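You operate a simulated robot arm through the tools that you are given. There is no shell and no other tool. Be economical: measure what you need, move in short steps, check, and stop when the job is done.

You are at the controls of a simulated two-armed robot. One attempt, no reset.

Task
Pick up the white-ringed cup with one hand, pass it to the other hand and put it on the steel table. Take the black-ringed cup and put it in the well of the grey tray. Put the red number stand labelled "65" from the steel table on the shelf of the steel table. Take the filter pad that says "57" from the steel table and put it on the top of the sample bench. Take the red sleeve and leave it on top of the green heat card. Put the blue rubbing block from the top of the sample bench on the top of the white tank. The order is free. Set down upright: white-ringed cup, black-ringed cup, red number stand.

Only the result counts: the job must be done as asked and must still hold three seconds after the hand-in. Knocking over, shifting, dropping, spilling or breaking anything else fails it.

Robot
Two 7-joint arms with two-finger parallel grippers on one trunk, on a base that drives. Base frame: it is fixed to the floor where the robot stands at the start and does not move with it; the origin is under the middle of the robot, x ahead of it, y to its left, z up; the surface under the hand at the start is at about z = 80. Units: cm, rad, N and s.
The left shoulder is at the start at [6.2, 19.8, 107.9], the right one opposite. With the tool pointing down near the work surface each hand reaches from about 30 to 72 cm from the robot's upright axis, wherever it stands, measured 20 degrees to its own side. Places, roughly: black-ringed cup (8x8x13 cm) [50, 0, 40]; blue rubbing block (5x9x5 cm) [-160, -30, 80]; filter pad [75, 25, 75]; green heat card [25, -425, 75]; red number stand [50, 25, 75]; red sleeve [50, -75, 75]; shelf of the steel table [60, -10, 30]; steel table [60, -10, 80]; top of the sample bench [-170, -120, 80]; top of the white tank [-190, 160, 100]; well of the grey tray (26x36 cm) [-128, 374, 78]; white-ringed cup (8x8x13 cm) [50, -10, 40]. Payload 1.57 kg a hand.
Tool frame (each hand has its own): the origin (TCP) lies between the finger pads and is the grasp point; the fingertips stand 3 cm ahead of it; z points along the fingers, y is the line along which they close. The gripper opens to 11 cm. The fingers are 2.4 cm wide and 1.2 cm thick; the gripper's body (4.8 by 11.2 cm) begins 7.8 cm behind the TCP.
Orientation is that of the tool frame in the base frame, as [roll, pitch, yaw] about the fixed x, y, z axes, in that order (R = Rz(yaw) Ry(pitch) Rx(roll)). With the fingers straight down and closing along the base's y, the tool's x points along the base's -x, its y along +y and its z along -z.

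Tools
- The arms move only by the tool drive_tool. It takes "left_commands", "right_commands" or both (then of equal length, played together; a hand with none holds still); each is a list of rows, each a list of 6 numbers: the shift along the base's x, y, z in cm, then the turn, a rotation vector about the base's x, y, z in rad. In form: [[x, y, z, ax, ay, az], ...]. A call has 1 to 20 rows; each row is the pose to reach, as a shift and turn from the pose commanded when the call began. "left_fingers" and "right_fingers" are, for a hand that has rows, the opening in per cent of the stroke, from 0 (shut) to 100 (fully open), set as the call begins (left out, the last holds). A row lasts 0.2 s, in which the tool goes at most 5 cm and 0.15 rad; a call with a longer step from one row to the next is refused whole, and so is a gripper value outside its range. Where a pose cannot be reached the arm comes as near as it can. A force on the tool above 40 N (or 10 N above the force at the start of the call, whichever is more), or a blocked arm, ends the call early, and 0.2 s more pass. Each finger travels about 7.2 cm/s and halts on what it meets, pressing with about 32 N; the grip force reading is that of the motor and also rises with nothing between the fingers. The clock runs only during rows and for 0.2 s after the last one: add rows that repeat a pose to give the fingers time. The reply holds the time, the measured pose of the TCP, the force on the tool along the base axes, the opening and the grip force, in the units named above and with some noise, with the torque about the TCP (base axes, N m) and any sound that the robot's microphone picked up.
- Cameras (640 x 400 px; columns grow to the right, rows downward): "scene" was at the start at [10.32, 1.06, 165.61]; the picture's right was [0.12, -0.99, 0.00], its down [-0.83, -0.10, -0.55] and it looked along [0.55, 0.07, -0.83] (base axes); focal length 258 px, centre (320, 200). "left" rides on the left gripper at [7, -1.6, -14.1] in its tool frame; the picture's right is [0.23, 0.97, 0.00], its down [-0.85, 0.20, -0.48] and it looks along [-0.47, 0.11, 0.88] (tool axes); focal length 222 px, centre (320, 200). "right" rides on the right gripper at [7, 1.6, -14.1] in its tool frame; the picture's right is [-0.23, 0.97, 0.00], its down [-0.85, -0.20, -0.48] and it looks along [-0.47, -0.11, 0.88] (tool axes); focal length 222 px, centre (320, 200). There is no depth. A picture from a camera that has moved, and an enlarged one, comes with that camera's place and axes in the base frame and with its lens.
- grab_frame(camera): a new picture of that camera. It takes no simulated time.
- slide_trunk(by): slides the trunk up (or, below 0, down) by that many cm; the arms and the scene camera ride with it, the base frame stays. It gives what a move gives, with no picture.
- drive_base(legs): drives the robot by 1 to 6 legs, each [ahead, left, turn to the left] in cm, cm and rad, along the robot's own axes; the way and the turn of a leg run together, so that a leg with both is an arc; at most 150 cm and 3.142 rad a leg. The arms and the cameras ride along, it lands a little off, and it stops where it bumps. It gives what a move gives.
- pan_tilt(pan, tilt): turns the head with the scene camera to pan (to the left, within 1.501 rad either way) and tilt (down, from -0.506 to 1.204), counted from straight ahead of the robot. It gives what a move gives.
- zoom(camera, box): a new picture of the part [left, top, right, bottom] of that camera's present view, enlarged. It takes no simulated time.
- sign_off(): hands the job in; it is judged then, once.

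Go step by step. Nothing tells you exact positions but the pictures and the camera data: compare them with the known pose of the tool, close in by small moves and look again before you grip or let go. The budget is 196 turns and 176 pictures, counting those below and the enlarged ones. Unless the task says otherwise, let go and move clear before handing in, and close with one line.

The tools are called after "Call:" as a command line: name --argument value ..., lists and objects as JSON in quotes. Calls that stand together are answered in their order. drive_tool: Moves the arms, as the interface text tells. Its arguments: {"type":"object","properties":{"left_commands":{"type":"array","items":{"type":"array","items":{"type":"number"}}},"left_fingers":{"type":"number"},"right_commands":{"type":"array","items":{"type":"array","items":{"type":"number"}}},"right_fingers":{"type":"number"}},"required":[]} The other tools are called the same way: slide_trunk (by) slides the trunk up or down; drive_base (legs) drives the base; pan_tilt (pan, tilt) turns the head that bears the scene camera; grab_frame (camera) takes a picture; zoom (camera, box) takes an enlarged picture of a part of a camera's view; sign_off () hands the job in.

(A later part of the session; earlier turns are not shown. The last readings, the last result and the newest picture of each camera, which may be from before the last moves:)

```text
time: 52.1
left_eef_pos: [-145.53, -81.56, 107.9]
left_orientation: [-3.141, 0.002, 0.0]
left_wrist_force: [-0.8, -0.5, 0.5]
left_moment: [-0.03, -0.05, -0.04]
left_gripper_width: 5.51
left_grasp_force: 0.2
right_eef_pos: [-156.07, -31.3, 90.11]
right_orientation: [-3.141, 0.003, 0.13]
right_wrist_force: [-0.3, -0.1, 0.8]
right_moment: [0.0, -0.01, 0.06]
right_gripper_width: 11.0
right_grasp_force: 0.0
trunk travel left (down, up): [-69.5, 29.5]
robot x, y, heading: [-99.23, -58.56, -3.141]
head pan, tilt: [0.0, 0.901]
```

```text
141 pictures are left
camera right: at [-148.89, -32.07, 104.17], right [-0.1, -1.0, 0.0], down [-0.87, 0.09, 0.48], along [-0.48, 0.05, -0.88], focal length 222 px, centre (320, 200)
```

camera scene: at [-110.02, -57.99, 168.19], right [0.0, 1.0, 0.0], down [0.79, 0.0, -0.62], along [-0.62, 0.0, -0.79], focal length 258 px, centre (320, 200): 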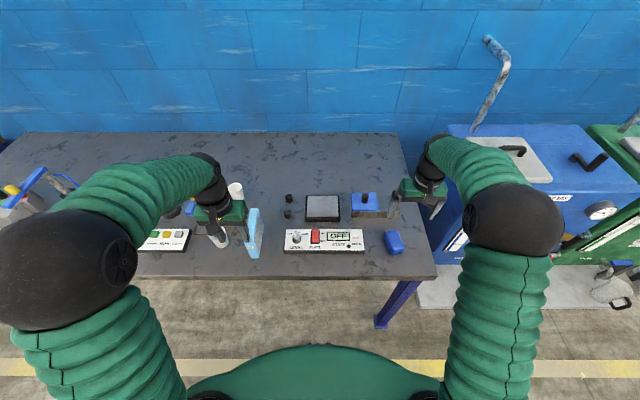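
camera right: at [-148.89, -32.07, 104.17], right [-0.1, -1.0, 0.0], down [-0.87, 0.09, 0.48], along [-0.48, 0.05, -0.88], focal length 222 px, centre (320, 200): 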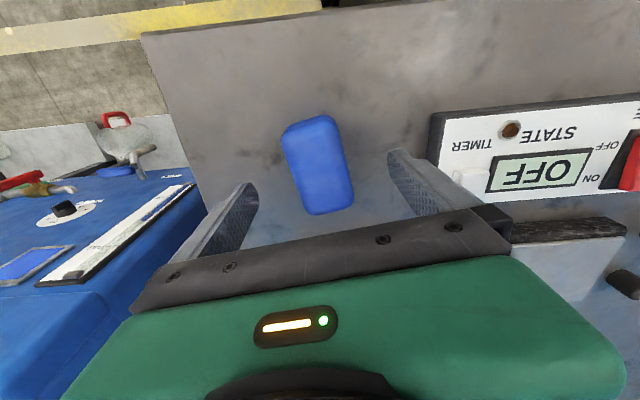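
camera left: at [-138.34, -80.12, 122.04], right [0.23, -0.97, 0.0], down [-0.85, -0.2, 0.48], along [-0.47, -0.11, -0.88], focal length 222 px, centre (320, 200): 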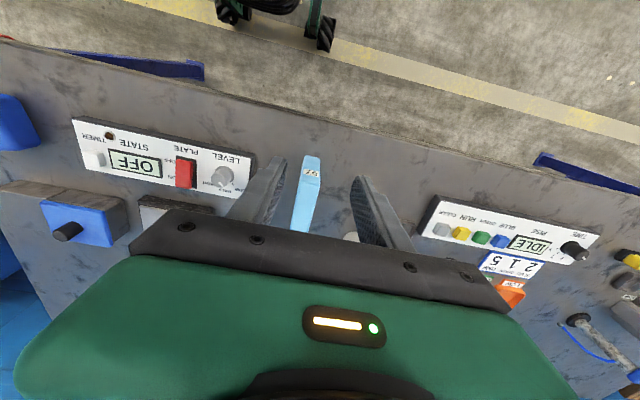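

Call:
drive_tool --right_commands '[[0, 0.1, -3, 0, 0, 0], [0, 0.1, -5, 0, 0, 0], [0, 0.1, -6.5, 0, 0, 0]]'

Call:
drive_tool --right_commands '[[0, 0, 0, 0, 0, 0], [0, 0, 0, 0, 0, 0], [0, 0, 0, 0, 0, 0], [0, 0, 0, 0, 0, 0], [0, 0, 0, 0, 0, 0], [0, 0, 0, 0, 0, 0]]' --right_fingers 0

Call:
drive_tool --right_commands '[[0, 0, 1, 0, 0, 0], [0, 0, 5, 0, 0, 0], [0, 0, 10, 0, 0, 0], [0, 0, 15, 0, 0, 0], [2, 0, 19, 0, 0, 0], [6, -1, 22, 0, 0, 0], [10, -2, 24, 0, 0, 0], [14, -4, 26, 0, 0, 0], [18, -7, 28, 0, 0, 0]]'

Call:
grab_frame --camera "right"

```text
time: 52.8
left_eef_pos: [-145.2, -81.67, 108.1]
left_orientation: [-3.141, 0.006, -0.002]
left_wrist_force: [1.4, 0.3, -0.8]
left_moment: [0.01, -0.02, 0.02]
left_gripper_width: 5.51
left_grasp_force: 0.1
right_eef_pos: [-155.91, -31.24, 85.1]
right_orientation: [-3.14, 0.009, 0.13]
right_wrist_force: [0.2, -0.3, -0.6]
right_moment: [0.0, 0.0, -0.02]
right_gripper_width: 11.01
right_grasp_force: 0.1
trunk travel left (down, up): [-69.5, 29.5]
robot x, y, heading: [-99.3, -58.45, -3.14]
head pan, tilt: [0.0, 0.901]
stopped in row 3 (right hand): the force on the tool passed its limit at 49 N (the readings are from after the stop); the commanded pose is now the measured one
```

```text
time: 54.2
left_eef_pos: [-145.19, -81.76, 108.09]
left_orientation: [-3.14, 0.006, 0.0]
left_wrist_force: [0.2, -0.1, 0.6]
left_moment: [-0.03, 0.02, 0.0]
left_gripper_width: 5.5
left_grasp_force: 0.0
right_eef_pos: [-156.11, -31.11, 85.01]
right_orientation: [-3.14, 0.006, 0.131]
right_wrist_force: [-1.0, -0.4, 10.6]
right_moment: [-0.13, -0.16, 0.31]
right_gripper_width: 5.04
right_grasp_force: 32.2
trunk travel left (down, up): [-69.5, 29.5]
robot x, y, heading: [-99.09, -58.16, -3.142]
head pan, tilt: [0.0, 0.901]
```

```text
refused: row 6 steps farther than a row can; nothing moved
```

```text
140 pictures are left
camera right: at [-148.84, -32.07, 99.0], right [-0.1, -1.0, 0.0], down [-0.87, 0.09, 0.48], along [-0.48, 0.05, -0.88], focal length 222 px, centre (320, 200)
```

right: 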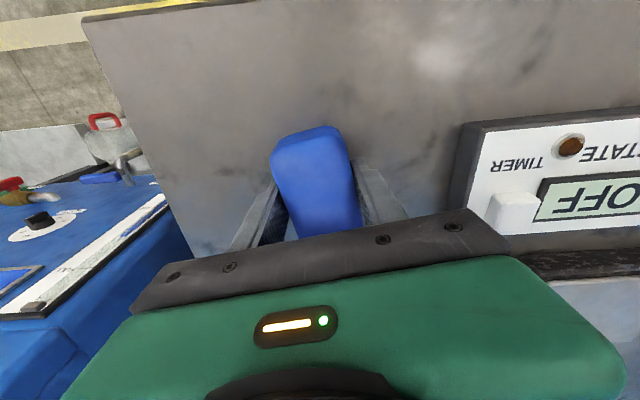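

The block is gripped (5.04 cm). Lift it and back away.

Call:
drive_tool --right_commands '[[0, 0, 1, 0, 0, 0], [0, 0, 5, 0, 0, 0], [0, 0, 10, 0, 0, 0], [0, 0, 14, 0, 0, 0], [2, 0, 18, 0, 0, 0], [5, -1, 21, 0, 0, 0], [9, -2, 23, 0, 0, 0], [13, -3, 25, 0, 0, 0], [17, -5, 27, 0, 0, 0]]'

Call:
grab_frame --camera "right"

Call:
grab_frame --camera "scene"

```text
time: 56.2
left_eef_pos: [-145.04, -81.73, 108.06]
left_orientation: [-3.139, 0.006, -0.001]
left_wrist_force: [0.2, -0.5, -0.2]
left_moment: [0.02, 0.03, 0.0]
left_gripper_width: 5.49
left_grasp_force: 0.1
right_eef_pos: [-138.83, -36.52, 112.26]
right_orientation: [-3.141, 0.008, 0.131]
right_wrist_force: [1.3, 0.1, -1.7]
right_moment: [0.02, 0.02, 0.01]
right_gripper_width: 5.02
right_grasp_force: 31.7
trunk travel left (down, up): [-69.5, 29.5]
robot x, y, heading: [-99.05, -58.09, -3.143]
head pan, tilt: [0.0, 0.901]
```

```text
139 pictures are left
camera right: at [-131.56, -37.3, 126.14], right [-0.1, -1.0, 0.0], down [-0.87, 0.09, 0.48], along [-0.48, 0.05, -0.87], focal length 222 px, centre (320, 200)
```

right: 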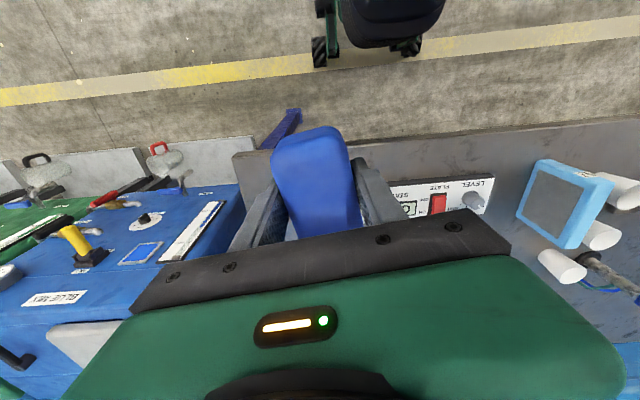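

```text
138 pictures are left
camera scene: at [-109.36, -58.3, 168.24], right [0.0, 1.0, 0.0], down [0.78, 0.0, -0.62], along [-0.62, 0.0, -0.78], focal length 258 px, centre (320, 200)
```

scene: 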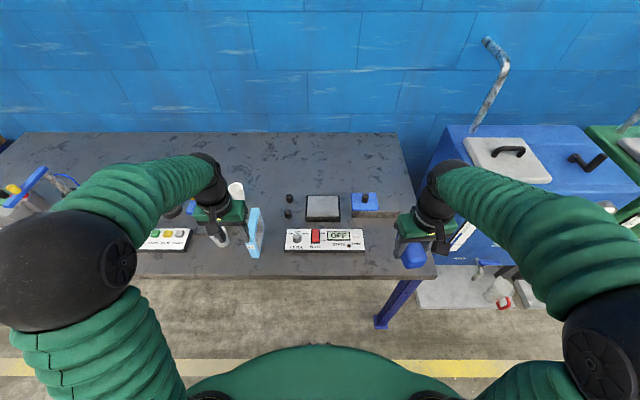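

Next I'll back away and strafe to the white tank to look at its top.

Call:
drive_base --legs '[[-15, 0, 0], [0, -100, 0], [0, -92, 0]]'

Call:
pan_tilt --pan -0.15 --tilt 0.6

Call:
grab_frame --camera "scene"

```text
time: 66.8
left_eef_pos: [-130.06, 110.01, 107.86]
left_orientation: [-3.142, 0.004, 0.003]
left_wrist_force: [-1.0, -1.4, -0.1]
left_moment: [0.04, 0.02, 0.0]
left_gripper_width: 5.52
left_grasp_force: 0.0
right_eef_pos: [-124.18, 155.26, 112.07]
right_orientation: [-3.14, 0.004, 0.134]
right_wrist_force: [-0.8, -0.5, -1.1]
right_moment: [-0.05, 0.0, 0.0]
right_gripper_width: 4.95
right_grasp_force: 32.3
trunk travel left (down, up): [-69.5, 29.5]
robot x, y, heading: [-84.04, 133.87, -3.142]
head pan, tilt: [0.0, 0.901]
```

```text
time: 67.6
left_eef_pos: [-130.14, 110.15, 108.04]
left_orientation: [3.141, 0.005, 0.003]
left_wrist_force: [-0.4, 1.2, 0.0]
left_moment: [0.01, -0.01, 0.02]
left_gripper_width: 5.49
left_grasp_force: 0.1
right_eef_pos: [-124.08, 155.51, 112.12]
right_orientation: [-3.141, 0.006, 0.135]
right_wrist_force: [-0.6, -0.1, -1.7]
right_moment: [0.01, 0.03, -0.02]
right_gripper_width: 4.96
right_grasp_force: 31.8
trunk travel left (down, up): [-69.5, 29.5]
robot x, y, heading: [-83.87, 133.94, -3.136]
head pan, tilt: [-0.15, 0.6]
```

```text
137 pictures are left
camera scene: at [-95.93, 135.04, 170.68], right [0.14, 0.99, 0.0], down [0.56, -0.08, -0.82], along [-0.81, 0.12, -0.57], focal length 258 px, centre (320, 200)
```

scene: 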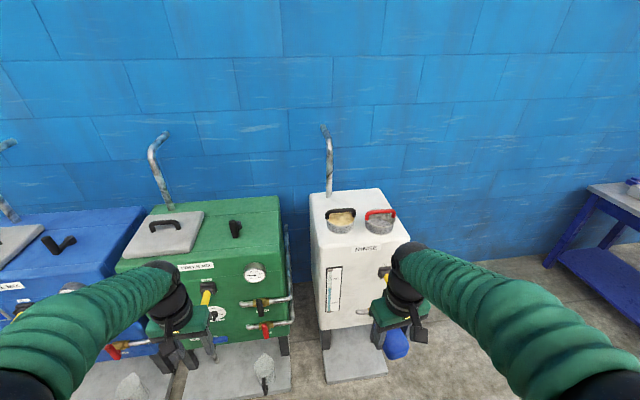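

Call:
zoom --camera "scene" --box '[290, 170, 430, 270]'

```text
4.00 times, centred on (360, 220) of scene
camera zoom: at [-95.93, 135.04, 170.68], right [0.14, 0.99, 0.0], down [0.56, -0.08, -0.82], along [-0.81, 0.12, -0.57], focal length 1033 px, centre (160, 120)
```

zoom: 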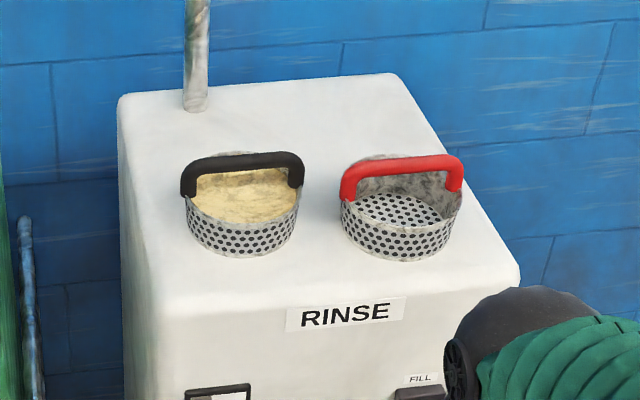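

Two baskets stand on the tank's front half; the rear right corner, around (-194, 172), is free. I'll raise the trunk, tuck the left hand and drive nearer.

Call:
drive_tool --left_commands '[[4, 0, 2, 0, 0, 0], [8, 0, 4, 0, 0, 0], [12, 0, 6, 0, 0, 0]]'

Call:
slide_trunk --by 14

Call:
drive_base --legs '[[20, -14, 0], [18, 0, 0]]'

Call:
grab_frame --camera "scene"

Call:
grab_frame --camera "right"

```text
time: 68.4
left_eef_pos: [-117.94, 110.18, 113.92]
left_orientation: [3.141, 0.005, 0.005]
left_wrist_force: [0.0, 0.7, 0.3]
left_moment: [-0.02, 0.02, -0.02]
left_gripper_width: 5.51
left_grasp_force: 0.0
right_eef_pos: [-123.87, 155.51, 112.16]
right_orientation: [-3.141, 0.006, 0.134]
right_wrist_force: [-0.4, -0.3, -1.2]
right_moment: [0.02, 0.03, 0.03]
right_gripper_width: 4.98
right_grasp_force: 32.4
trunk travel left (down, up): [-69.5, 29.5]
robot x, y, heading: [-83.67, 133.99, -3.136]
head pan, tilt: [-0.15, 0.6]
```

```text
time: 70.1
left_eef_pos: [-118.2, 110.05, 127.89]
left_orientation: [-3.141, 0.003, 0.004]
left_wrist_force: [0.2, -0.2, 0.2]
left_moment: [-0.04, -0.04, -0.01]
left_gripper_width: 5.5
left_grasp_force: 0.1
right_eef_pos: [-124.11, 155.42, 126.07]
right_orientation: [3.141, 0.006, 0.135]
right_wrist_force: [1.0, 0.7, -1.2]
right_moment: [-0.03, -0.03, 0.0]
right_gripper_width: 4.98
right_grasp_force: 32.5
trunk travel left (down, up): [-83.5, 15.5]
robot x, y, heading: [-83.66, 133.68, -3.141]
head pan, tilt: [-0.15, 0.6]
```

```text
time: 73.0
left_eef_pos: [-155.95, 123.69, 128.0]
left_orientation: [-3.14, 0.008, 0.006]
left_wrist_force: [0.6, -0.4, -0.2]
left_moment: [0.01, 0.01, -0.02]
left_gripper_width: 5.49
left_grasp_force: 0.1
right_eef_pos: [-161.95, 169.1, 126.14]
right_orientation: [-3.14, 0.008, 0.137]
right_wrist_force: [-0.4, 0.4, -0.7]
right_moment: [0.02, 0.01, -0.01]
right_gripper_width: 4.95
right_grasp_force: 31.5
trunk travel left (down, up): [-83.5, 15.5]
robot x, y, heading: [-122.11, 147.34, -3.137]
head pan, tilt: [-0.15, 0.6]
```

```text
135 pictures are left
camera scene: at [-133.51, 148.65, 184.73], right [0.14, 0.99, 0.0], down [0.56, -0.08, -0.83], along [-0.82, 0.12, -0.56], focal length 258 px, centre (320, 200)
```

scene: 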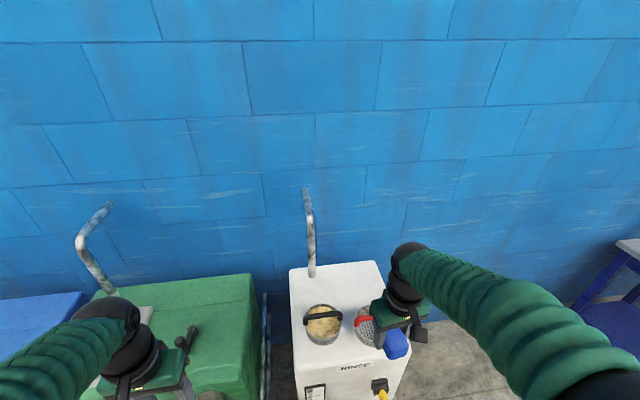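

```text
134 pictures are left
camera right: at [-154.64, 168.26, 140.17], right [-0.09, -1.0, 0.0], down [-0.87, 0.08, 0.49], along [-0.48, 0.04, -0.87], focal length 222 px, centre (320, 200)
```

right: 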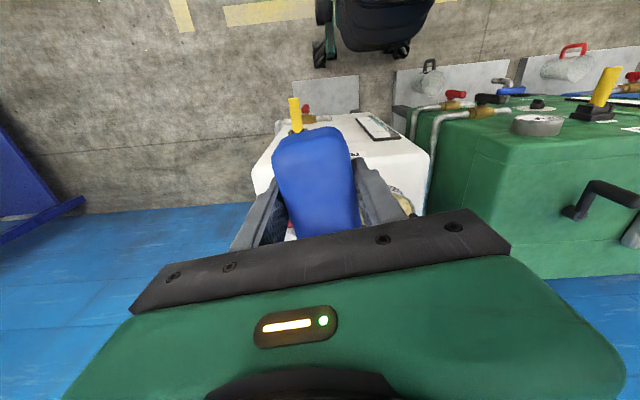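

Call:
drive_base --legs '[[5, 0, 0]]'

Call:
drive_tool --right_commands '[[-4, 0.5, 1, 0, 0, 0], [-8, 1, 1, 0, 0, 0], [-12, 1.5, 1, 0, 0, 0], [-16, 2, 1, 0, 0, 0], [-20, 2.5, 1, 0, 0, 0], [-24, 3, 1, 0, 0, 0], [-26.5, 3, 1, 0, 0, 0]]'

Call:
grab_frame --camera "right"

Call:
grab_frame --camera "scene"

```text
time: 73.9
left_eef_pos: [-159.78, 123.55, 128.33]
left_orientation: [-3.14, 0.016, 0.008]
left_wrist_force: [0.6, 0.1, -0.4]
left_moment: [0.04, 0.03, 0.04]
left_gripper_width: 5.48
left_grasp_force: 0.1
right_eef_pos: [-165.97, 168.92, 126.66]
right_orientation: [-3.138, 0.018, 0.134]
right_wrist_force: [-0.1, 0.2, -0.1]
right_moment: [0.01, 0.01, 0.01]
right_gripper_width: 4.94
right_grasp_force: 32.6
trunk travel left (down, up): [-83.5, 15.5]
robot x, y, heading: [-126.88, 147.68, -3.14]
head pan, tilt: [-0.15, 0.6]
```

```text
time: 75.5
left_eef_pos: [-161.75, 123.95, 127.98]
left_orientation: [3.14, 0.001, 0.007]
left_wrist_force: [0.2, -1.0, 0.2]
left_moment: [0.0, -0.04, 0.01]
left_gripper_width: 5.49
left_grasp_force: 0.1
right_eef_pos: [-193.35, 172.18, 126.56]
right_orientation: [3.14, 0.001, 0.137]
right_wrist_force: [-0.7, 0.0, -2.1]
right_moment: [-0.01, -0.03, 0.03]
right_gripper_width: 4.98
right_grasp_force: 31.6
right hand out of reach, approached as far as the arm can: row 7
trunk travel left (down, up): [-83.5, 15.5]
robot x, y, heading: [-126.88, 147.23, -3.136]
head pan, tilt: [-0.15, 0.6]
```

```text
133 pictures are left
camera right: at [-186.24, 171.44, 140.64], right [-0.09, -1.0, 0.0], down [-0.87, 0.08, 0.48], along [-0.48, 0.04, -0.88], focal length 222 px, centre (320, 200)
```

right: 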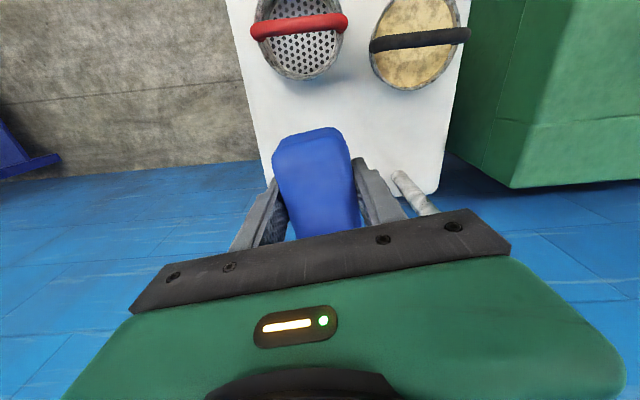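

```text
132 pictures are left
camera scene: at [-139.63, 148.01, 184.74], right [0.14, 0.99, 0.0], down [0.56, -0.08, -0.82], along [-0.81, 0.12, -0.57], focal length 258 px, centre (320, 200)
```

scene: 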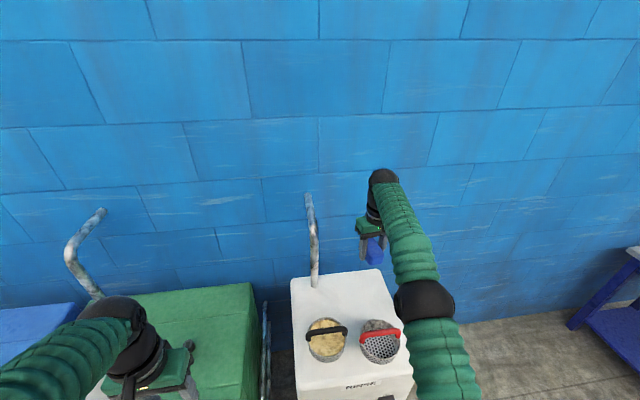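

The block hangs just above the free rear area. I'll nudge forward 2.5 cm, raise the left hand, and lower by the trunk.

Call:
drive_base --legs '[[2.5, 0, 0]]'

Call:
drive_tool --left_commands '[[0, 0, 4, 0, 0, 0], [0, 0, 8, 0, 0, 0], [0, 0, 12, 0, 0, 0], [0, 0, 16, 0, 0, 0]]'

Call:
slide_trunk --by -15

Call:
grab_frame --camera "scene"

Call:
grab_frame --camera "right"

```text
time: 76.3
left_eef_pos: [-161.68, 123.63, 128.16]
left_orientation: [-3.14, 0.006, -0.003]
left_wrist_force: [-1.1, 0.1, 0.6]
left_moment: [-0.02, -0.11, -0.01]
left_gripper_width: 5.48
left_grasp_force: 0.1
right_eef_pos: [-193.16, 172.2, 127.3]
right_orientation: [-3.141, 0.01, 0.129]
right_wrist_force: [2.3, 0.4, -1.1]
right_moment: [0.01, 0.09, -0.01]
right_gripper_width: 4.97
right_grasp_force: 32.1
trunk travel left (down, up): [-83.5, 15.5]
robot x, y, heading: [-127.68, 147.43, 3.137]
head pan, tilt: [-0.15, 0.6]
```

```text
time: 77.3
left_eef_pos: [-161.46, 124.56, 144.07]
left_orientation: [3.137, 0.006, -0.003]
left_wrist_force: [-0.4, -0.2, -0.3]
left_moment: [-0.02, -0.03, 0.04]
left_gripper_width: 5.48
left_grasp_force: 0.0
right_eef_pos: [-193.07, 172.78, 126.76]
right_orientation: [3.137, 0.009, 0.13]
right_wrist_force: [-0.4, -0.7, -0.9]
right_moment: [0.0, 0.03, 0.05]
right_gripper_width: 4.95
right_grasp_force: 31.9
trunk travel left (down, up): [-83.5, 15.5]
robot x, y, heading: [-127.22, 147.52, 3.143]
head pan, tilt: [-0.15, 0.6]
```

```text
time: 79.0
left_eef_pos: [-161.45, 124.48, 129.01]
left_orientation: [3.138, 0.005, -0.002]
left_wrist_force: [-0.5, -0.3, -0.5]
left_moment: [-0.02, -0.04, -0.03]
left_gripper_width: 5.51
left_grasp_force: 0.1
right_eef_pos: [-193.15, 172.82, 111.79]
right_orientation: [3.138, 0.008, 0.129]
right_wrist_force: [0.3, 0.3, -1.2]
right_moment: [-0.01, 0.02, 0.0]
right_gripper_width: 4.99
right_grasp_force: 31.8
trunk travel left (down, up): [-68.5, 30.5]
robot x, y, heading: [-127.32, 147.65, 3.138]
head pan, tilt: [-0.15, 0.6]
```

```text
131 pictures are left
camera scene: at [-139.01, 148.92, 169.91], right [0.15, 0.99, 0.0], down [0.56, -0.09, -0.82], along [-0.82, 0.13, -0.57], focal length 258 px, centre (320, 200)
```

scene: 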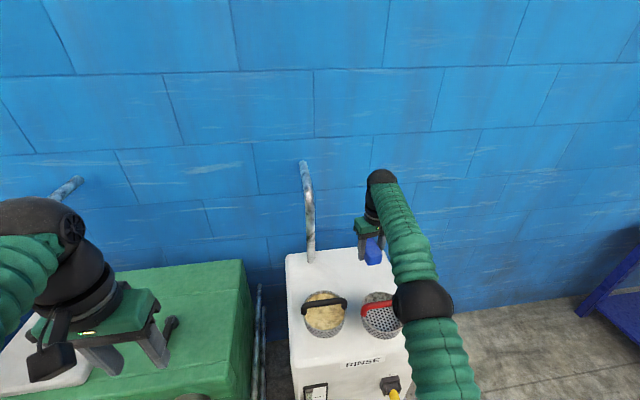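

```text
130 pictures are left
camera right: at [-185.74, 172.12, 125.81], right [-0.1, -0.99, 0.01], down [-0.87, 0.09, 0.49], along [-0.48, 0.04, -0.87], focal length 222 px, centre (320, 200)
```

right: 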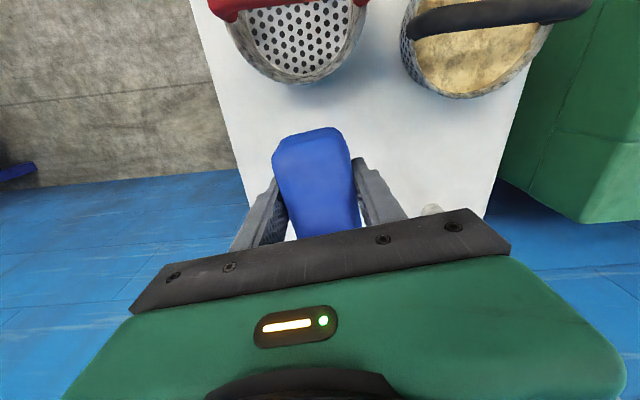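

Call:
slide_trunk --by -5

Call:
drive_tool --right_commands '[[0.5, 0, -0.5, 0, 0, 0], [0.8, 0, -1, 0, 0, 0], [0.8, 0, -1.5, 0, 0, 0], [0.8, 0, -2, 0, 0, 0]]'

Call:
grab_frame --camera "scene"

```text
time: 80.0
left_eef_pos: [-161.44, 124.57, 123.95]
left_orientation: [3.138, 0.005, -0.004]
left_wrist_force: [-0.4, 0.1, -0.6]
left_moment: [-0.02, -0.02, -0.03]
left_gripper_width: 5.5
left_grasp_force: 0.1
right_eef_pos: [-193.04, 172.78, 106.75]
right_orientation: [3.137, 0.009, 0.129]
right_wrist_force: [0.7, -0.8, -1.9]
right_moment: [0.01, -0.02, 0.03]
right_gripper_width: 4.95
right_grasp_force: 31.9
trunk travel left (down, up): [-63.5, 35.5]
robot x, y, heading: [-127.32, 147.29, 3.138]
head pan, tilt: [-0.15, 0.6]
```

```text
time: 81.0
left_eef_pos: [-161.5, 124.43, 123.98]
left_orientation: [3.138, 0.004, 0.0]
left_wrist_force: [0.3, 0.5, 0.6]
left_moment: [-0.01, -0.02, 0.02]
left_gripper_width: 5.51
left_grasp_force: 0.1
right_eef_pos: [-192.1, 172.94, 104.75]
right_orientation: [3.138, 0.009, 0.13]
right_wrist_force: [0.5, -0.8, -1.3]
right_moment: [-0.02, 0.02, -0.01]
right_gripper_width: 4.93
right_grasp_force: 31.9
trunk travel left (down, up): [-63.5, 35.5]
robot x, y, heading: [-127.4, 147.43, 3.139]
head pan, tilt: [-0.15, 0.6]
```

```text
129 pictures are left
camera scene: at [-139.01, 148.92, 164.9], right [0.15, 0.99, 0.0], down [0.56, -0.09, -0.82], along [-0.82, 0.13, -0.57], focal length 258 px, centre (320, 200)
```

scene: 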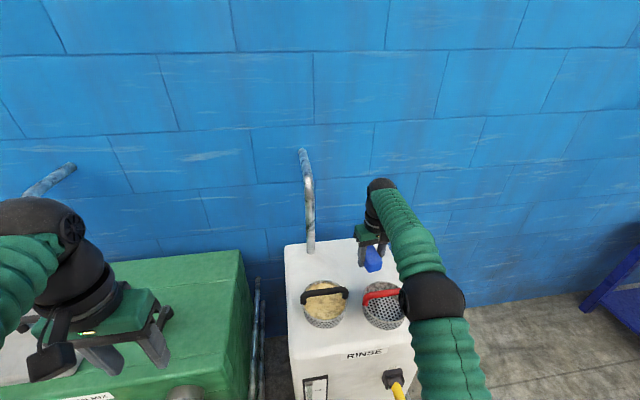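

Call:
drive_tool --right_commands '[[0, 0, -0.4, 0, 0, 0], [0, 0, -0.8, 0, 0, 0], [0, 0, -1.2, 0, 0, 0], [0, 0, -1.6, 0, 0, 0]]'

Call:
zoom --camera "scene" --box '[280, 210, 440, 330]'

```text
time: 82.0
left_eef_pos: [-161.53, 124.53, 123.87]
left_orientation: [3.136, 0.005, -0.002]
left_wrist_force: [-0.5, 0.0, -0.1]
left_moment: [0.01, 0.0, 0.02]
left_gripper_width: 5.5
left_grasp_force: 0.0
right_eef_pos: [-192.13, 172.96, 103.24]
right_orientation: [3.139, 0.009, 0.127]
right_wrist_force: [-0.1, -0.4, -1.0]
right_moment: [-0.01, 0.01, 0.02]
right_gripper_width: 4.96
right_grasp_force: 31.9
trunk travel left (down, up): [-63.5, 35.5]
robot x, y, heading: [-127.02, 147.32, 3.139]
head pan, tilt: [-0.15, 0.6]
```

```text
3.33 times, centred on (360, 270) of scene
camera zoom: at [-139.04, 148.92, 164.9], right [0.15, 0.99, 0.0], down [0.56, -0.09, -0.82], along [-0.82, 0.13, -0.57], focal length 861 px, centre (187, -33)
```

zoom: 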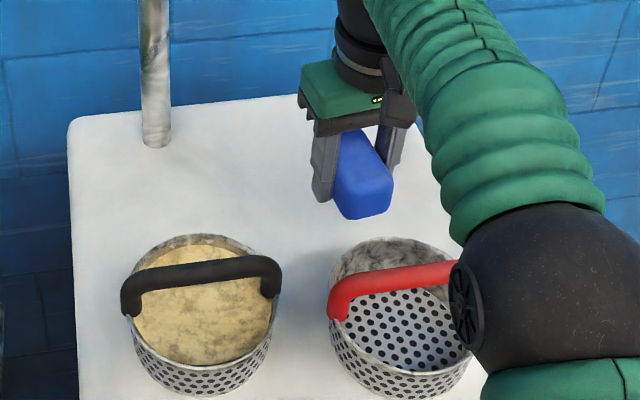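

Call:
drive_tool --right_commands '[[0, 0, -0.4, 0, 0, 0], [0, 0, -0.8, 0, 0, 0], [0, 0, -1.2, 0, 0, 0], [0, 0, -1.6, 0, 0, 0]]'

Call:
drive_tool --right_commands '[[0, 0, -0.3, 0, 0, 0], [0, 0, -0.6, 0, 0, 0]]'

Call:
zoom --camera "scene" --box '[280, 210, 440, 330]'

```text
time: 83.0
left_eef_pos: [-161.56, 124.48, 123.89]
left_orientation: [3.138, 0.006, -0.001]
left_wrist_force: [-0.3, 0.7, -0.4]
left_moment: [0.0, 0.03, 0.0]
left_gripper_width: 5.51
left_grasp_force: 0.1
right_eef_pos: [-192.23, 172.84, 101.63]
right_orientation: [3.139, 0.009, 0.13]
right_wrist_force: [-0.1, -0.5, -1.3]
right_moment: [-0.01, -0.02, 0.02]
right_gripper_width: 4.96
right_grasp_force: 31.8
trunk travel left (down, up): [-63.5, 35.5]
robot x, y, heading: [-127.24, 147.33, 3.143]
head pan, tilt: [-0.15, 0.6]
```

```text
time: 83.6
left_eef_pos: [-161.47, 124.5, 123.94]
left_orientation: [3.138, 0.005, -0.003]
left_wrist_force: [0.3, 0.1, 0.3]
left_moment: [0.03, -0.02, -0.01]
left_gripper_width: 5.48
left_grasp_force: 0.0
right_eef_pos: [-192.29, 172.87, 101.02]
right_orientation: [3.138, 0.007, 0.13]
right_wrist_force: [0.5, 0.1, -1.7]
right_moment: [-0.01, 0.0, -0.03]
right_gripper_width: 4.94
right_grasp_force: 32.1
trunk travel left (down, up): [-63.5, 35.5]
robot x, y, heading: [-127.08, 147.87, 3.14]
head pan, tilt: [-0.15, 0.6]
```

```text
3.33 times, centred on (360, 270) of scene
camera zoom: at [-139.03, 148.92, 164.9], right [0.15, 0.99, 0.0], down [0.56, -0.09, -0.82], along [-0.82, 0.13, -0.57], focal length 861 px, centre (187, -33)
```

zoom: 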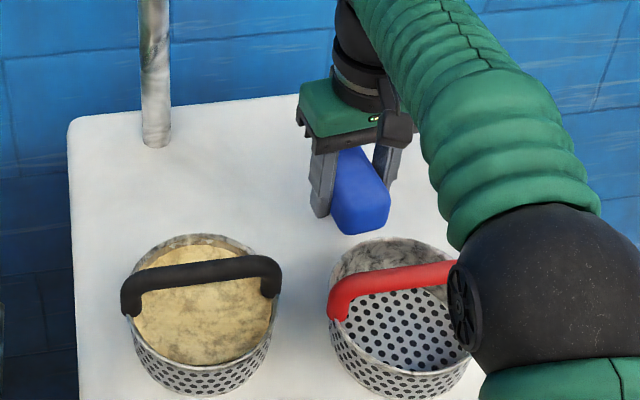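

Call:
drive_tool --right_commands '[[0, 0, -0.3, 0, 0, 0], [0, 0, -0.6, 0, 0, 0], [0, 0, -0.9, 0, 0, 0], [0, 0, -1.2, 0, 0, 0], [0, 0, -1.5, 0, 0, 0]]'

Call:
drive_tool --right_commands '[[0, 0, -0.3, 0, 0, 0], [0, 0, -0.6, 0, 0, 0]]'

Call:
zoom --camera "scene" --box '[280, 210, 440, 330]'

Call:
grab_frame --camera "right"

```text
time: 84.8
left_eef_pos: [-161.43, 124.49, 123.94]
left_orientation: [3.138, 0.006, -0.002]
left_wrist_force: [-0.7, 0.3, 0.3]
left_moment: [0.0, 0.0, 0.02]
left_gripper_width: 5.48
left_grasp_force: 0.0
right_eef_pos: [-192.23, 172.81, 99.5]
right_orientation: [3.138, 0.007, 0.13]
right_wrist_force: [-0.2, 0.3, -0.9]
right_moment: [0.0, -0.04, 0.03]
right_gripper_width: 4.97
right_grasp_force: 32.2
trunk travel left (down, up): [-63.5, 35.5]
robot x, y, heading: [-127.29, 147.37, 3.14]
head pan, tilt: [-0.15, 0.6]
```

```text
time: 85.4
left_eef_pos: [-161.63, 124.35, 123.96]
left_orientation: [3.138, 0.006, -0.003]
left_wrist_force: [0.4, -0.2, -0.1]
left_moment: [-0.03, -0.01, -0.03]
left_gripper_width: 5.5
left_grasp_force: 0.0
right_eef_pos: [-192.18, 172.85, 99.03]
right_orientation: [3.137, 0.009, 0.129]
right_wrist_force: [0.7, 0.3, -2.0]
right_moment: [0.01, 0.02, 0.0]
right_gripper_width: 4.98
right_grasp_force: 31.9
trunk travel left (down, up): [-63.5, 35.5]
robot x, y, heading: [-127.33, 147.44, 3.139]
head pan, tilt: [-0.15, 0.6]
```

```text
3.33 times, centred on (360, 270) of scene
camera zoom: at [-139.03, 148.92, 164.9], right [0.15, 0.99, 0.0], down [0.56, -0.09, -0.82], along [-0.82, 0.13, -0.57], focal length 861 px, centre (187, -33)
```

zoom: 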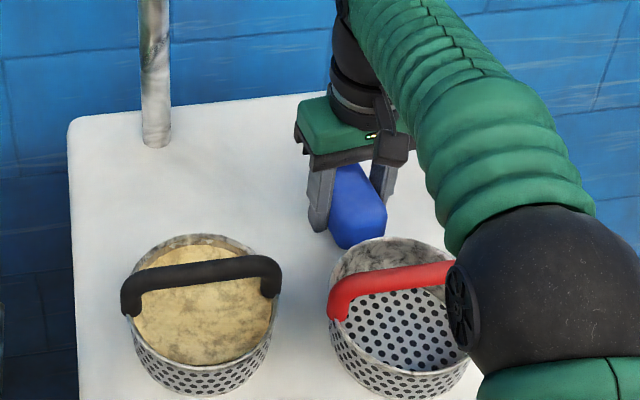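

```text
125 pictures are left
camera right: at [-184.92, 172.13, 112.9], right [-0.1, -0.99, 0.01], down [-0.87, 0.09, 0.49], along [-0.48, 0.04, -0.87], focal length 222 px, centre (320, 200)
```

right: 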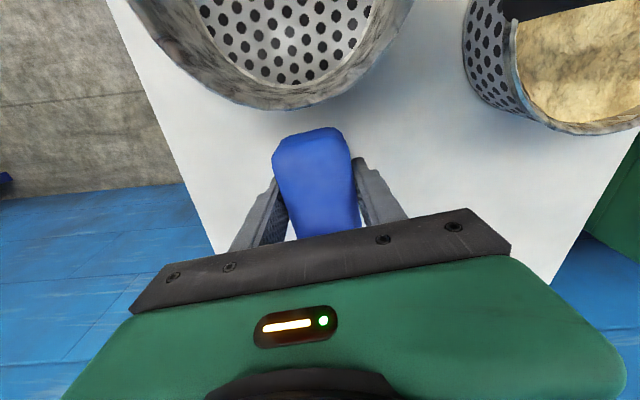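

Still no contact, and the basket's rear rim is close, so I'll try shifting the block 1 cm back before continuing down.

Call:
drive_tool --right_commands '[[-0.5, 0, 0.5, 0, 0, 0], [-1.2, 0, 0.5, 0, 0, 0], [-1.8, 0, 0.5, 0, 0, 0]]'

```text
time: 86.2
left_eef_pos: [-161.43, 124.52, 123.99]
left_orientation: [3.139, 0.007, -0.004]
left_wrist_force: [0.6, 0.2, -0.5]
left_moment: [0.0, 0.04, 0.01]
left_gripper_width: 5.5
left_grasp_force: 0.1
right_eef_pos: [-194.1, 172.93, 99.46]
right_orientation: [3.139, 0.01, 0.13]
right_wrist_force: [0.3, -0.3, -0.9]
right_moment: [-0.01, -0.04, 0.03]
right_gripper_width: 4.95
right_grasp_force: 31.4
trunk travel left (down, up): [-63.5, 35.5]
robot x, y, heading: [-127.44, 147.52, 3.141]
head pan, tilt: [-0.15, 0.6]
```

Call:
drive_tool --right_commands '[[-0.3, 0, -0.5, 0, 0, 0], [-0.3, 0, -0.9, 0, 0, 0], [-0.3, 0, -1.3, 0, 0, 0], [-0.3, 0, -1.7, 0, 0, 0], [-0.3, 0, -2.1, 0, 0, 0]]'

Call:
drive_tool --right_commands '[[0, 0, -0.3, 0, 0, 0], [0, 0, -0.6, 0, 0, 0], [0, 0, -0.9, 0, 0, 0]]'

Call:
zoom --camera "scene" --box '[280, 210, 440, 330]'

```text
time: 87.4
left_eef_pos: [-161.03, 124.4, 124.06]
left_orientation: [3.138, 0.008, -0.003]
left_wrist_force: [-0.7, -0.6, -0.1]
left_moment: [0.0, 0.01, 0.0]
left_gripper_width: 5.52
left_grasp_force: 0.2
right_eef_pos: [-194.35, 172.84, 97.98]
right_orientation: [-3.141, 0.02, 0.128]
right_wrist_force: [-6.9, 5.6, 30.8]
right_moment: [-0.21, -0.25, 0.23]
right_gripper_width: 4.96
right_grasp_force: 32.2
trunk travel left (down, up): [-63.5, 35.5]
robot x, y, heading: [-127.81, 147.85, 3.141]
head pan, tilt: [-0.15, 0.6]
```

```text
time: 87.7
left_eef_pos: [-161.04, 124.27, 123.9]
left_orientation: [3.141, 0.01, -0.002]
left_wrist_force: [0.6, -0.5, -0.1]
left_moment: [0.0, 0.0, 0.0]
left_gripper_width: 5.49
left_grasp_force: 0.1
right_eef_pos: [-194.27, 172.97, 98.1]
right_orientation: [-3.139, 0.027, 0.129]
right_wrist_force: [3.0, 0.4, 22.3]
right_moment: [-0.26, -0.94, 0.11]
right_gripper_width: 4.93
right_grasp_force: 32.1
trunk travel left (down, up): [-63.5, 35.5]
robot x, y, heading: [-127.14, 147.41, 3.135]
head pan, tilt: [-0.15, 0.6]
stopped in row 1 (right hand): the force on the tool passed its limit at 46 N (the readings are from after the stop); the commanded pose is now the measured one
```

```text
3.33 times, centred on (360, 270) of scene
camera zoom: at [-138.38, 148.74, 164.81], right [0.15, 0.99, 0.0], down [0.56, -0.09, -0.83], along [-0.82, 0.13, -0.56], focal length 861 px, centre (187, -33)
```

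zoom: 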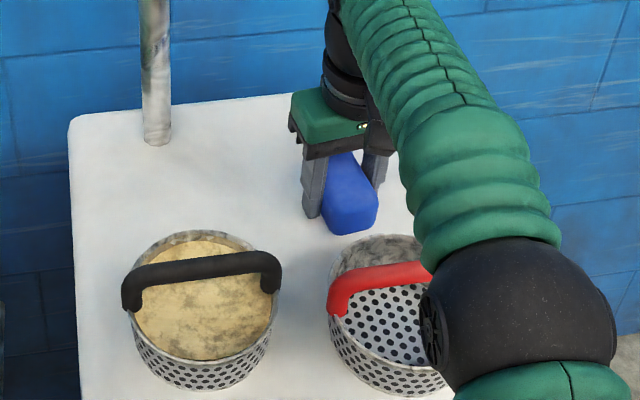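

Contact: the block rests on the tank. Release and rise.

Call:
drive_tool --right_commands '[[0, 0, 0.2, 0, 0, 0], [0, 0, 0.2, 0, 0, 0], [0, 0, 0.2, 0, 0, 0], [0, 0, 0.2, 0, 0, 0]]' --right_fingers 80

Call:
drive_tool --right_commands '[[0, 0, 3, 0, 0, 0], [0.5, 0, 7, 0, 0, 0], [0.5, 0, 11, 0, 0, 0], [0.5, 0, 15, 0, 0, 0], [0.5, 0, 19, 0, 0, 0], [0.5, 0, 23, 0, 0, 0], [4, 0, 26, 0, 0, 0], [8, 0, 27, 0, 0, 0], [12, 0, 28, 0, 0, 0], [16, 0, 28, 0, 0, 0]]'

Call:
grab_frame --camera "scene"

```text
time: 88.7
left_eef_pos: [-161.0, 124.13, 123.91]
left_orientation: [3.14, 0.009, -0.001]
left_wrist_force: [0.9, -0.8, -0.1]
left_moment: [0.0, -0.03, 0.0]
left_gripper_width: 5.51
left_grasp_force: 0.1
right_eef_pos: [-194.13, 172.52, 98.1]
right_orientation: [-3.141, 0.02, 0.129]
right_wrist_force: [6.9, -3.5, 22.4]
right_moment: [0.58, -0.35, -0.16]
right_gripper_width: 8.47
right_grasp_force: 0.0
trunk travel left (down, up): [-63.5, 35.5]
robot x, y, heading: [-127.41, 147.25, 3.138]
head pan, tilt: [-0.15, 0.6]
```

```text
time: 90.9
left_eef_pos: [-161.0, 124.34, 123.99]
left_orientation: [3.138, 0.008, 0.0]
left_wrist_force: [1.0, 0.2, -0.3]
left_moment: [-0.01, 0.04, -0.01]
left_gripper_width: 5.48
left_grasp_force: 0.0
right_eef_pos: [-178.21, 173.12, 126.17]
right_orientation: [-3.139, 0.024, 0.129]
right_wrist_force: [-0.1, -0.1, 0.6]
right_moment: [-0.02, 0.0, 0.01]
right_gripper_width: 8.79
right_grasp_force: 0.0
right hand out of reach, approached as far as the arm can: row 3, 4, 5, 6, 7, 8
trunk travel left (down, up): [-63.5, 35.5]
robot x, y, heading: [-127.52, 147.41, 3.138]
head pan, tilt: [-0.15, 0.6]
```

```text
123 pictures are left
camera scene: at [-138.37, 148.82, 164.89], right [0.15, 0.99, 0.0], down [0.56, -0.09, -0.83], along [-0.82, 0.13, -0.56], focal length 258 px, centre (320, 200)
```

scene: 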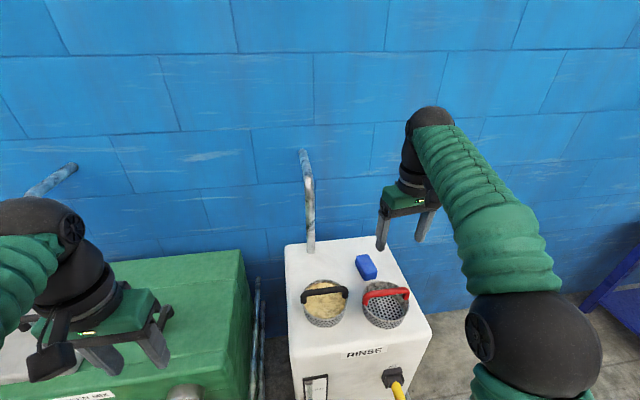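

The block lies on the tank. Now back to the steel table for the cups: back up, turn round and strafe to its front.

Call:
drive_base --legs '[[-50, 0, 0], [0, 0, -3.138], [0, -147, 0]]'

Call:
pan_tilt --pan 0 --tilt 0.55

Call:
slide_trunk --by -30

Call:
grab_frame --camera "scene"

```text
time: 108.0
left_eef_pos: [-35.51, 26.46, 123.67]
left_orientation: [3.139, 0.005, -3.074]
left_wrist_force: [0.6, 0.2, 0.4]
left_moment: [-0.05, -0.01, 0.02]
left_gripper_width: 5.51
left_grasp_force: 0.1
right_eef_pos: [-14.93, -20.9, 125.71]
right_orientation: [3.14, 0.018, -2.94]
right_wrist_force: [0.5, -0.2, 0.3]
right_moment: [-0.05, 0.02, -0.02]
right_gripper_width: 8.78
right_grasp_force: 0.1
trunk travel left (down, up): [-63.5, 35.5]
robot x, y, heading: [-68.0, 1.07, 0.069]
head pan, tilt: [-0.15, 0.6]
```

```text
time: 108.7
left_eef_pos: [-35.56, 26.35, 123.74]
left_orientation: [3.138, 0.007, -3.07]
left_wrist_force: [0.1, 0.5, -0.5]
left_moment: [0.04, -0.01, -0.01]
left_gripper_width: 5.48
left_grasp_force: 0.0
right_eef_pos: [-14.97, -21.07, 125.8]
right_orientation: [-3.141, 0.019, -2.941]
right_wrist_force: [0.9, 0.1, 0.9]
right_moment: [0.01, 0.01, -0.02]
right_gripper_width: 8.76
right_grasp_force: 0.1
trunk travel left (down, up): [-63.5, 35.5]
robot x, y, heading: [-68.37, 0.87, 0.07]
head pan, tilt: [0.0, 0.55]
```

```text
time: 111.7
left_eef_pos: [-35.65, 26.16, 93.68]
left_orientation: [3.138, 0.005, -3.07]
left_wrist_force: [0.6, -0.5, -0.2]
left_moment: [0.04, -0.03, 0.02]
left_gripper_width: 5.53
left_grasp_force: 0.0
right_eef_pos: [-15.09, -21.05, 95.69]
right_orientation: [-3.141, 0.018, -2.94]
right_wrist_force: [0.2, 0.2, 0.1]
right_moment: [-0.02, -0.01, -0.05]
right_gripper_width: 8.81
right_grasp_force: 0.0
trunk travel left (down, up): [-33.5, 65.5]
robot x, y, heading: [-67.73, 0.47, 0.07]
head pan, tilt: [0.0, 0.55]
```

```text
122 pictures are left
camera scene: at [-55.89, 1.87, 135.15], right [0.07, -1.0, 0.0], down [-0.52, -0.04, -0.85], along [0.85, 0.06, -0.52], focal length 258 px, centre (320, 200)
```

scene: 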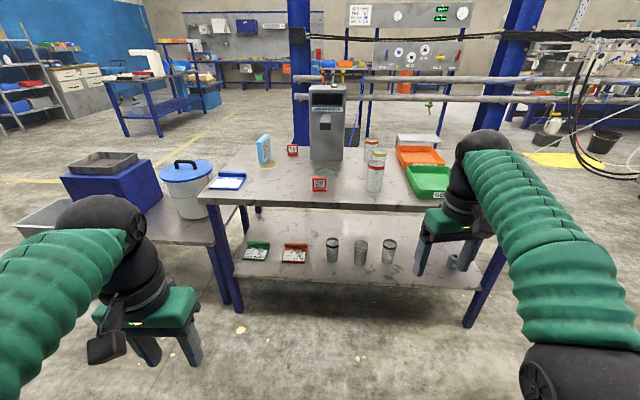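

Call:
zoom --camera "scene" --box '[230, 170, 470, 300]'

```text
2.67 times, centred on (350, 235) of scene
camera zoom: at [-55.89, 1.87, 135.15], right [0.07, -1.0, 0.0], down [-0.52, -0.04, -0.85], along [0.85, 0.06, -0.52], focal length 689 px, centre (240, 107)
```

zoom: 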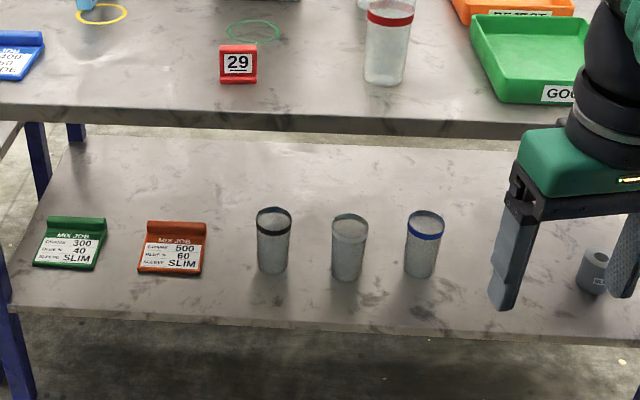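

Cups: black at (49, 2.5), white at (49, -13), blue at (51, -28), shelf at z ≈ 31. I'll straighten up, lower the trunk, and tilt the right hand forward (fingers about 26° below horizontal).

Call:
drive_base --legs '[[0, 0, -0.07]]'

Call:
slide_trunk --by -19

Call:
drive_tool --right_commands '[[-1, 0, -1, 0, -0.14, 0], [-2, 0, -3, 0, -0.28, 0], [-3, 0, -5, 0, -0.42, 0], [-4, 0, -8, 0, -0.56, 0], [-5, 0, -11, 0, -0.7, 0], [-6, 0, -14, 0, -0.84, 0], [-6, 0, -17, 0, -0.98, 0], [-6, 0, -20, 0, -1.12, 0]]' --right_fingers 100

Call:
grab_frame --camera "scene"

Call:
grab_frame --camera "right"

```text
time: 112.6
left_eef_pos: [-33.97, 24.11, 93.85]
left_orientation: [3.138, 0.006, 3.141]
left_wrist_force: [-0.4, 0.2, 0.0]
left_moment: [-0.02, 0.0, -0.01]
left_gripper_width: 5.49
left_grasp_force: 0.2
right_eef_pos: [-16.75, -24.61, 95.79]
right_orientation: [3.141, 0.02, -3.013]
right_wrist_force: [-0.1, 1.0, -0.4]
right_moment: [0.01, 0.01, 0.0]
right_gripper_width: 8.81
right_grasp_force: 0.1
trunk travel left (down, up): [-33.5, 65.5]
robot x, y, heading: [-68.32, 0.5, -0.001]
head pan, tilt: [0.0, 0.55]
```

```text
time: 114.7
left_eef_pos: [-34.03, 24.01, 74.68]
left_orientation: [3.139, 0.006, -3.141]
left_wrist_force: [-0.2, -0.3, 0.0]
left_moment: [-0.01, 0.02, 0.0]
left_gripper_width: 5.49
left_grasp_force: 0.0
right_eef_pos: [-16.87, -24.72, 76.8]
right_orientation: [-3.141, 0.021, -3.014]
right_wrist_force: [0.0, 0.4, -0.3]
right_moment: [0.0, 0.01, -0.03]
right_gripper_width: 8.8
right_grasp_force: 0.0
trunk travel left (down, up): [-14.5, 84.5]
robot x, y, heading: [-68.04, 1.02, -0.005]
head pan, tilt: [0.0, 0.55]
```

```text
time: 116.5
left_eef_pos: [-34.03, 23.93, 74.86]
left_orientation: [3.139, 0.005, -3.141]
left_wrist_force: [0.4, -0.4, -0.8]
left_moment: [0.02, -0.08, 0.01]
left_gripper_width: 5.51
left_grasp_force: 0.0
right_eef_pos: [-17.09, -28.55, 59.96]
right_orientation: [-2.862, 1.176, -2.86]
right_wrist_force: [1.2, -3.0, -6.8]
right_moment: [0.08, -0.61, 0.31]
right_gripper_width: 10.97
right_grasp_force: 0.1
right hand out of reach, approached as far as the arm can: row 7, 8
trunk travel left (down, up): [-14.5, 84.5]
robot x, y, heading: [-68.1, 1.26, -0.004]
head pan, tilt: [0.0, 0.55]
```

```text
120 pictures are left
camera scene: at [-55.96, 0.96, 116.14], right [0.0, -1.0, 0.0], down [-0.52, 0.0, -0.85], along [0.85, 0.0, -0.52], focal length 258 px, centre (320, 200)
```

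scene: 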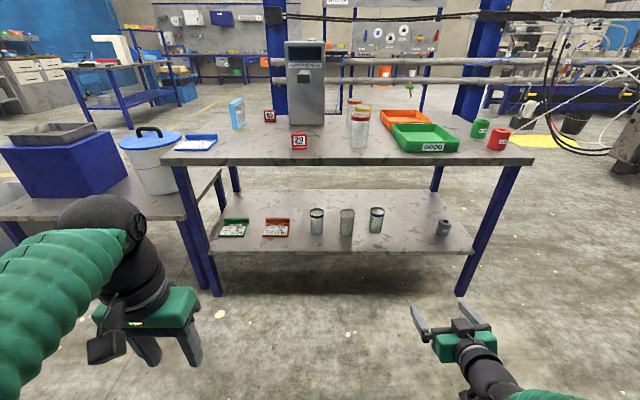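

```text
119 pictures are left
camera right: at [-32.79, -27.44, 58.42], right [0.06, 0.99, 0.11], down [-0.12, -0.1, 0.99], along [0.99, -0.08, 0.12], focal length 222 px, centre (320, 200)
```

right: 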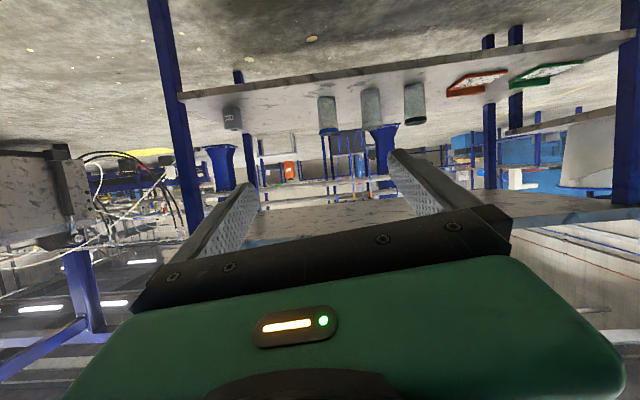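

The hand was too close in; I'll extend it to a pre-grasp pose in line with the white cup and correct the small roll.

Call:
drive_tool --right_commands '[[2, 2, -2, 0.023, 0, -0.011], [4, 4, -4, 0.046, 0, -0.022], [6, 6, -6, 0.069, 0, -0.033], [8, 8.5, -8, 0.092, 0, -0.044], [10, 11, -11, 0.114, 0, -0.055], [12, 11.7, -14, 0.114, 0, -0.055]]'

Call:
grab_frame --camera "right"

Call:
grab_frame --camera "scene"

```text
time: 117.8
left_eef_pos: [-34.01, 24.0, 74.86]
left_orientation: [3.139, 0.006, -3.141]
left_wrist_force: [-0.7, -0.2, -0.5]
left_moment: [0.02, 0.0, 0.02]
left_gripper_width: 5.51
left_grasp_force: 0.0
right_eef_pos: [-14.27, -19.26, 57.89]
right_orientation: [-3.137, 1.139, -3.134]
right_wrist_force: [0.1, 0.1, 0.0]
right_moment: [0.0, -0.01, 0.02]
right_gripper_width: 11.01
right_grasp_force: 0.2
right hand out of reach, approached as far as the arm can: row 1, 2, 3, 4, 5, 6
trunk travel left (down, up): [-14.5, 84.5]
robot x, y, heading: [-67.86, 0.91, 0.001]
head pan, tilt: [0.0, 0.55]
```

```text
118 pictures are left
camera right: at [-30.02, -17.73, 57.35], right [0.09, 0.97, 0.2], down [-0.08, -0.2, 0.98], along [0.99, -0.11, 0.06], focal length 222 px, centre (320, 200)
```

right: 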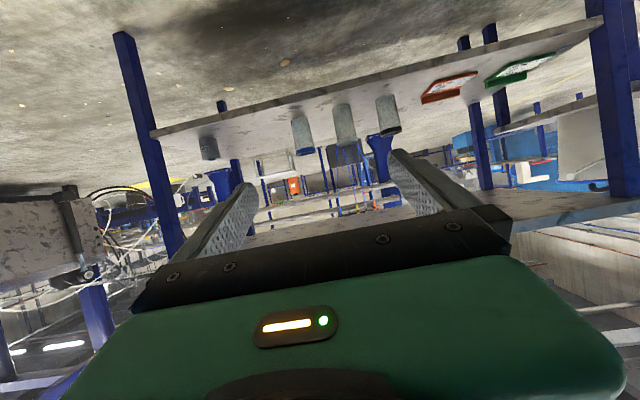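

```text
117 pictures are left
camera scene: at [-55.93, 1.03, 116.15], right [0.0, -1.0, 0.0], down [-0.52, 0.0, -0.85], along [0.85, 0.0, -0.52], focal length 258 px, centre (320, 200)
```

scene: 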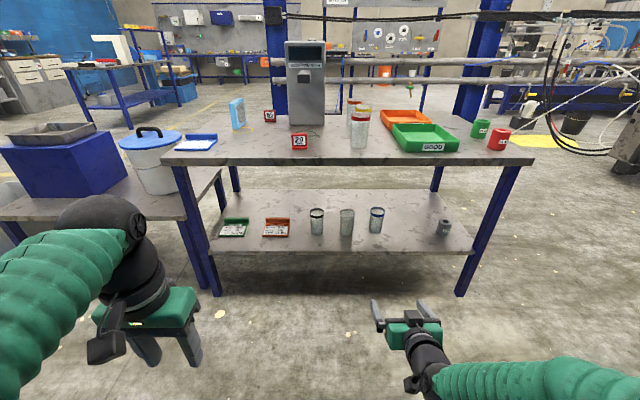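

Call:
slide_trunk --by -14

Call:
drive_tool --right_commands '[[4, 0, 0, 0, 0, 0]]'

```text
time: 119.5
left_eef_pos: [-33.99, 23.92, 60.63]
left_orientation: [3.138, 0.005, 3.141]
left_wrist_force: [-0.4, 0.1, -0.4]
left_moment: [0.01, -0.01, -0.03]
left_gripper_width: 5.5
left_grasp_force: 0.0
right_eef_pos: [-14.23, -19.28, 43.83]
right_orientation: [-3.135, 1.139, -3.132]
right_wrist_force: [0.9, -0.5, 0.0]
right_moment: [0.0, 0.02, -0.01]
right_gripper_width: 11.01
right_grasp_force: 0.0
trunk travel left (down, up): [-0.5, 98.5]
robot x, y, heading: [-68.37, 0.93, -0.004]
head pan, tilt: [0.0, 0.55]
```

```text
time: 119.9
left_eef_pos: [-33.95, 23.91, 60.63]
left_orientation: [3.14, 0.005, -3.141]
left_wrist_force: [0.2, -0.9, -0.3]
left_moment: [-0.03, -0.02, 0.0]
left_gripper_width: 5.51
left_grasp_force: 0.1
right_eef_pos: [-11.75, -19.75, 45.56]
right_orientation: [-3.134, 1.139, -3.131]
right_wrist_force: [0.8, 0.8, 0.1]
right_moment: [0.0, -0.03, 0.02]
right_gripper_width: 10.99
right_grasp_force: 0.1
right hand out of reach, approached as far as the arm can: row 1
trunk travel left (down, up): [-0.5, 98.5]
robot x, y, heading: [-67.94, 1.27, 0.001]
head pan, tilt: [0.0, 0.55]
```

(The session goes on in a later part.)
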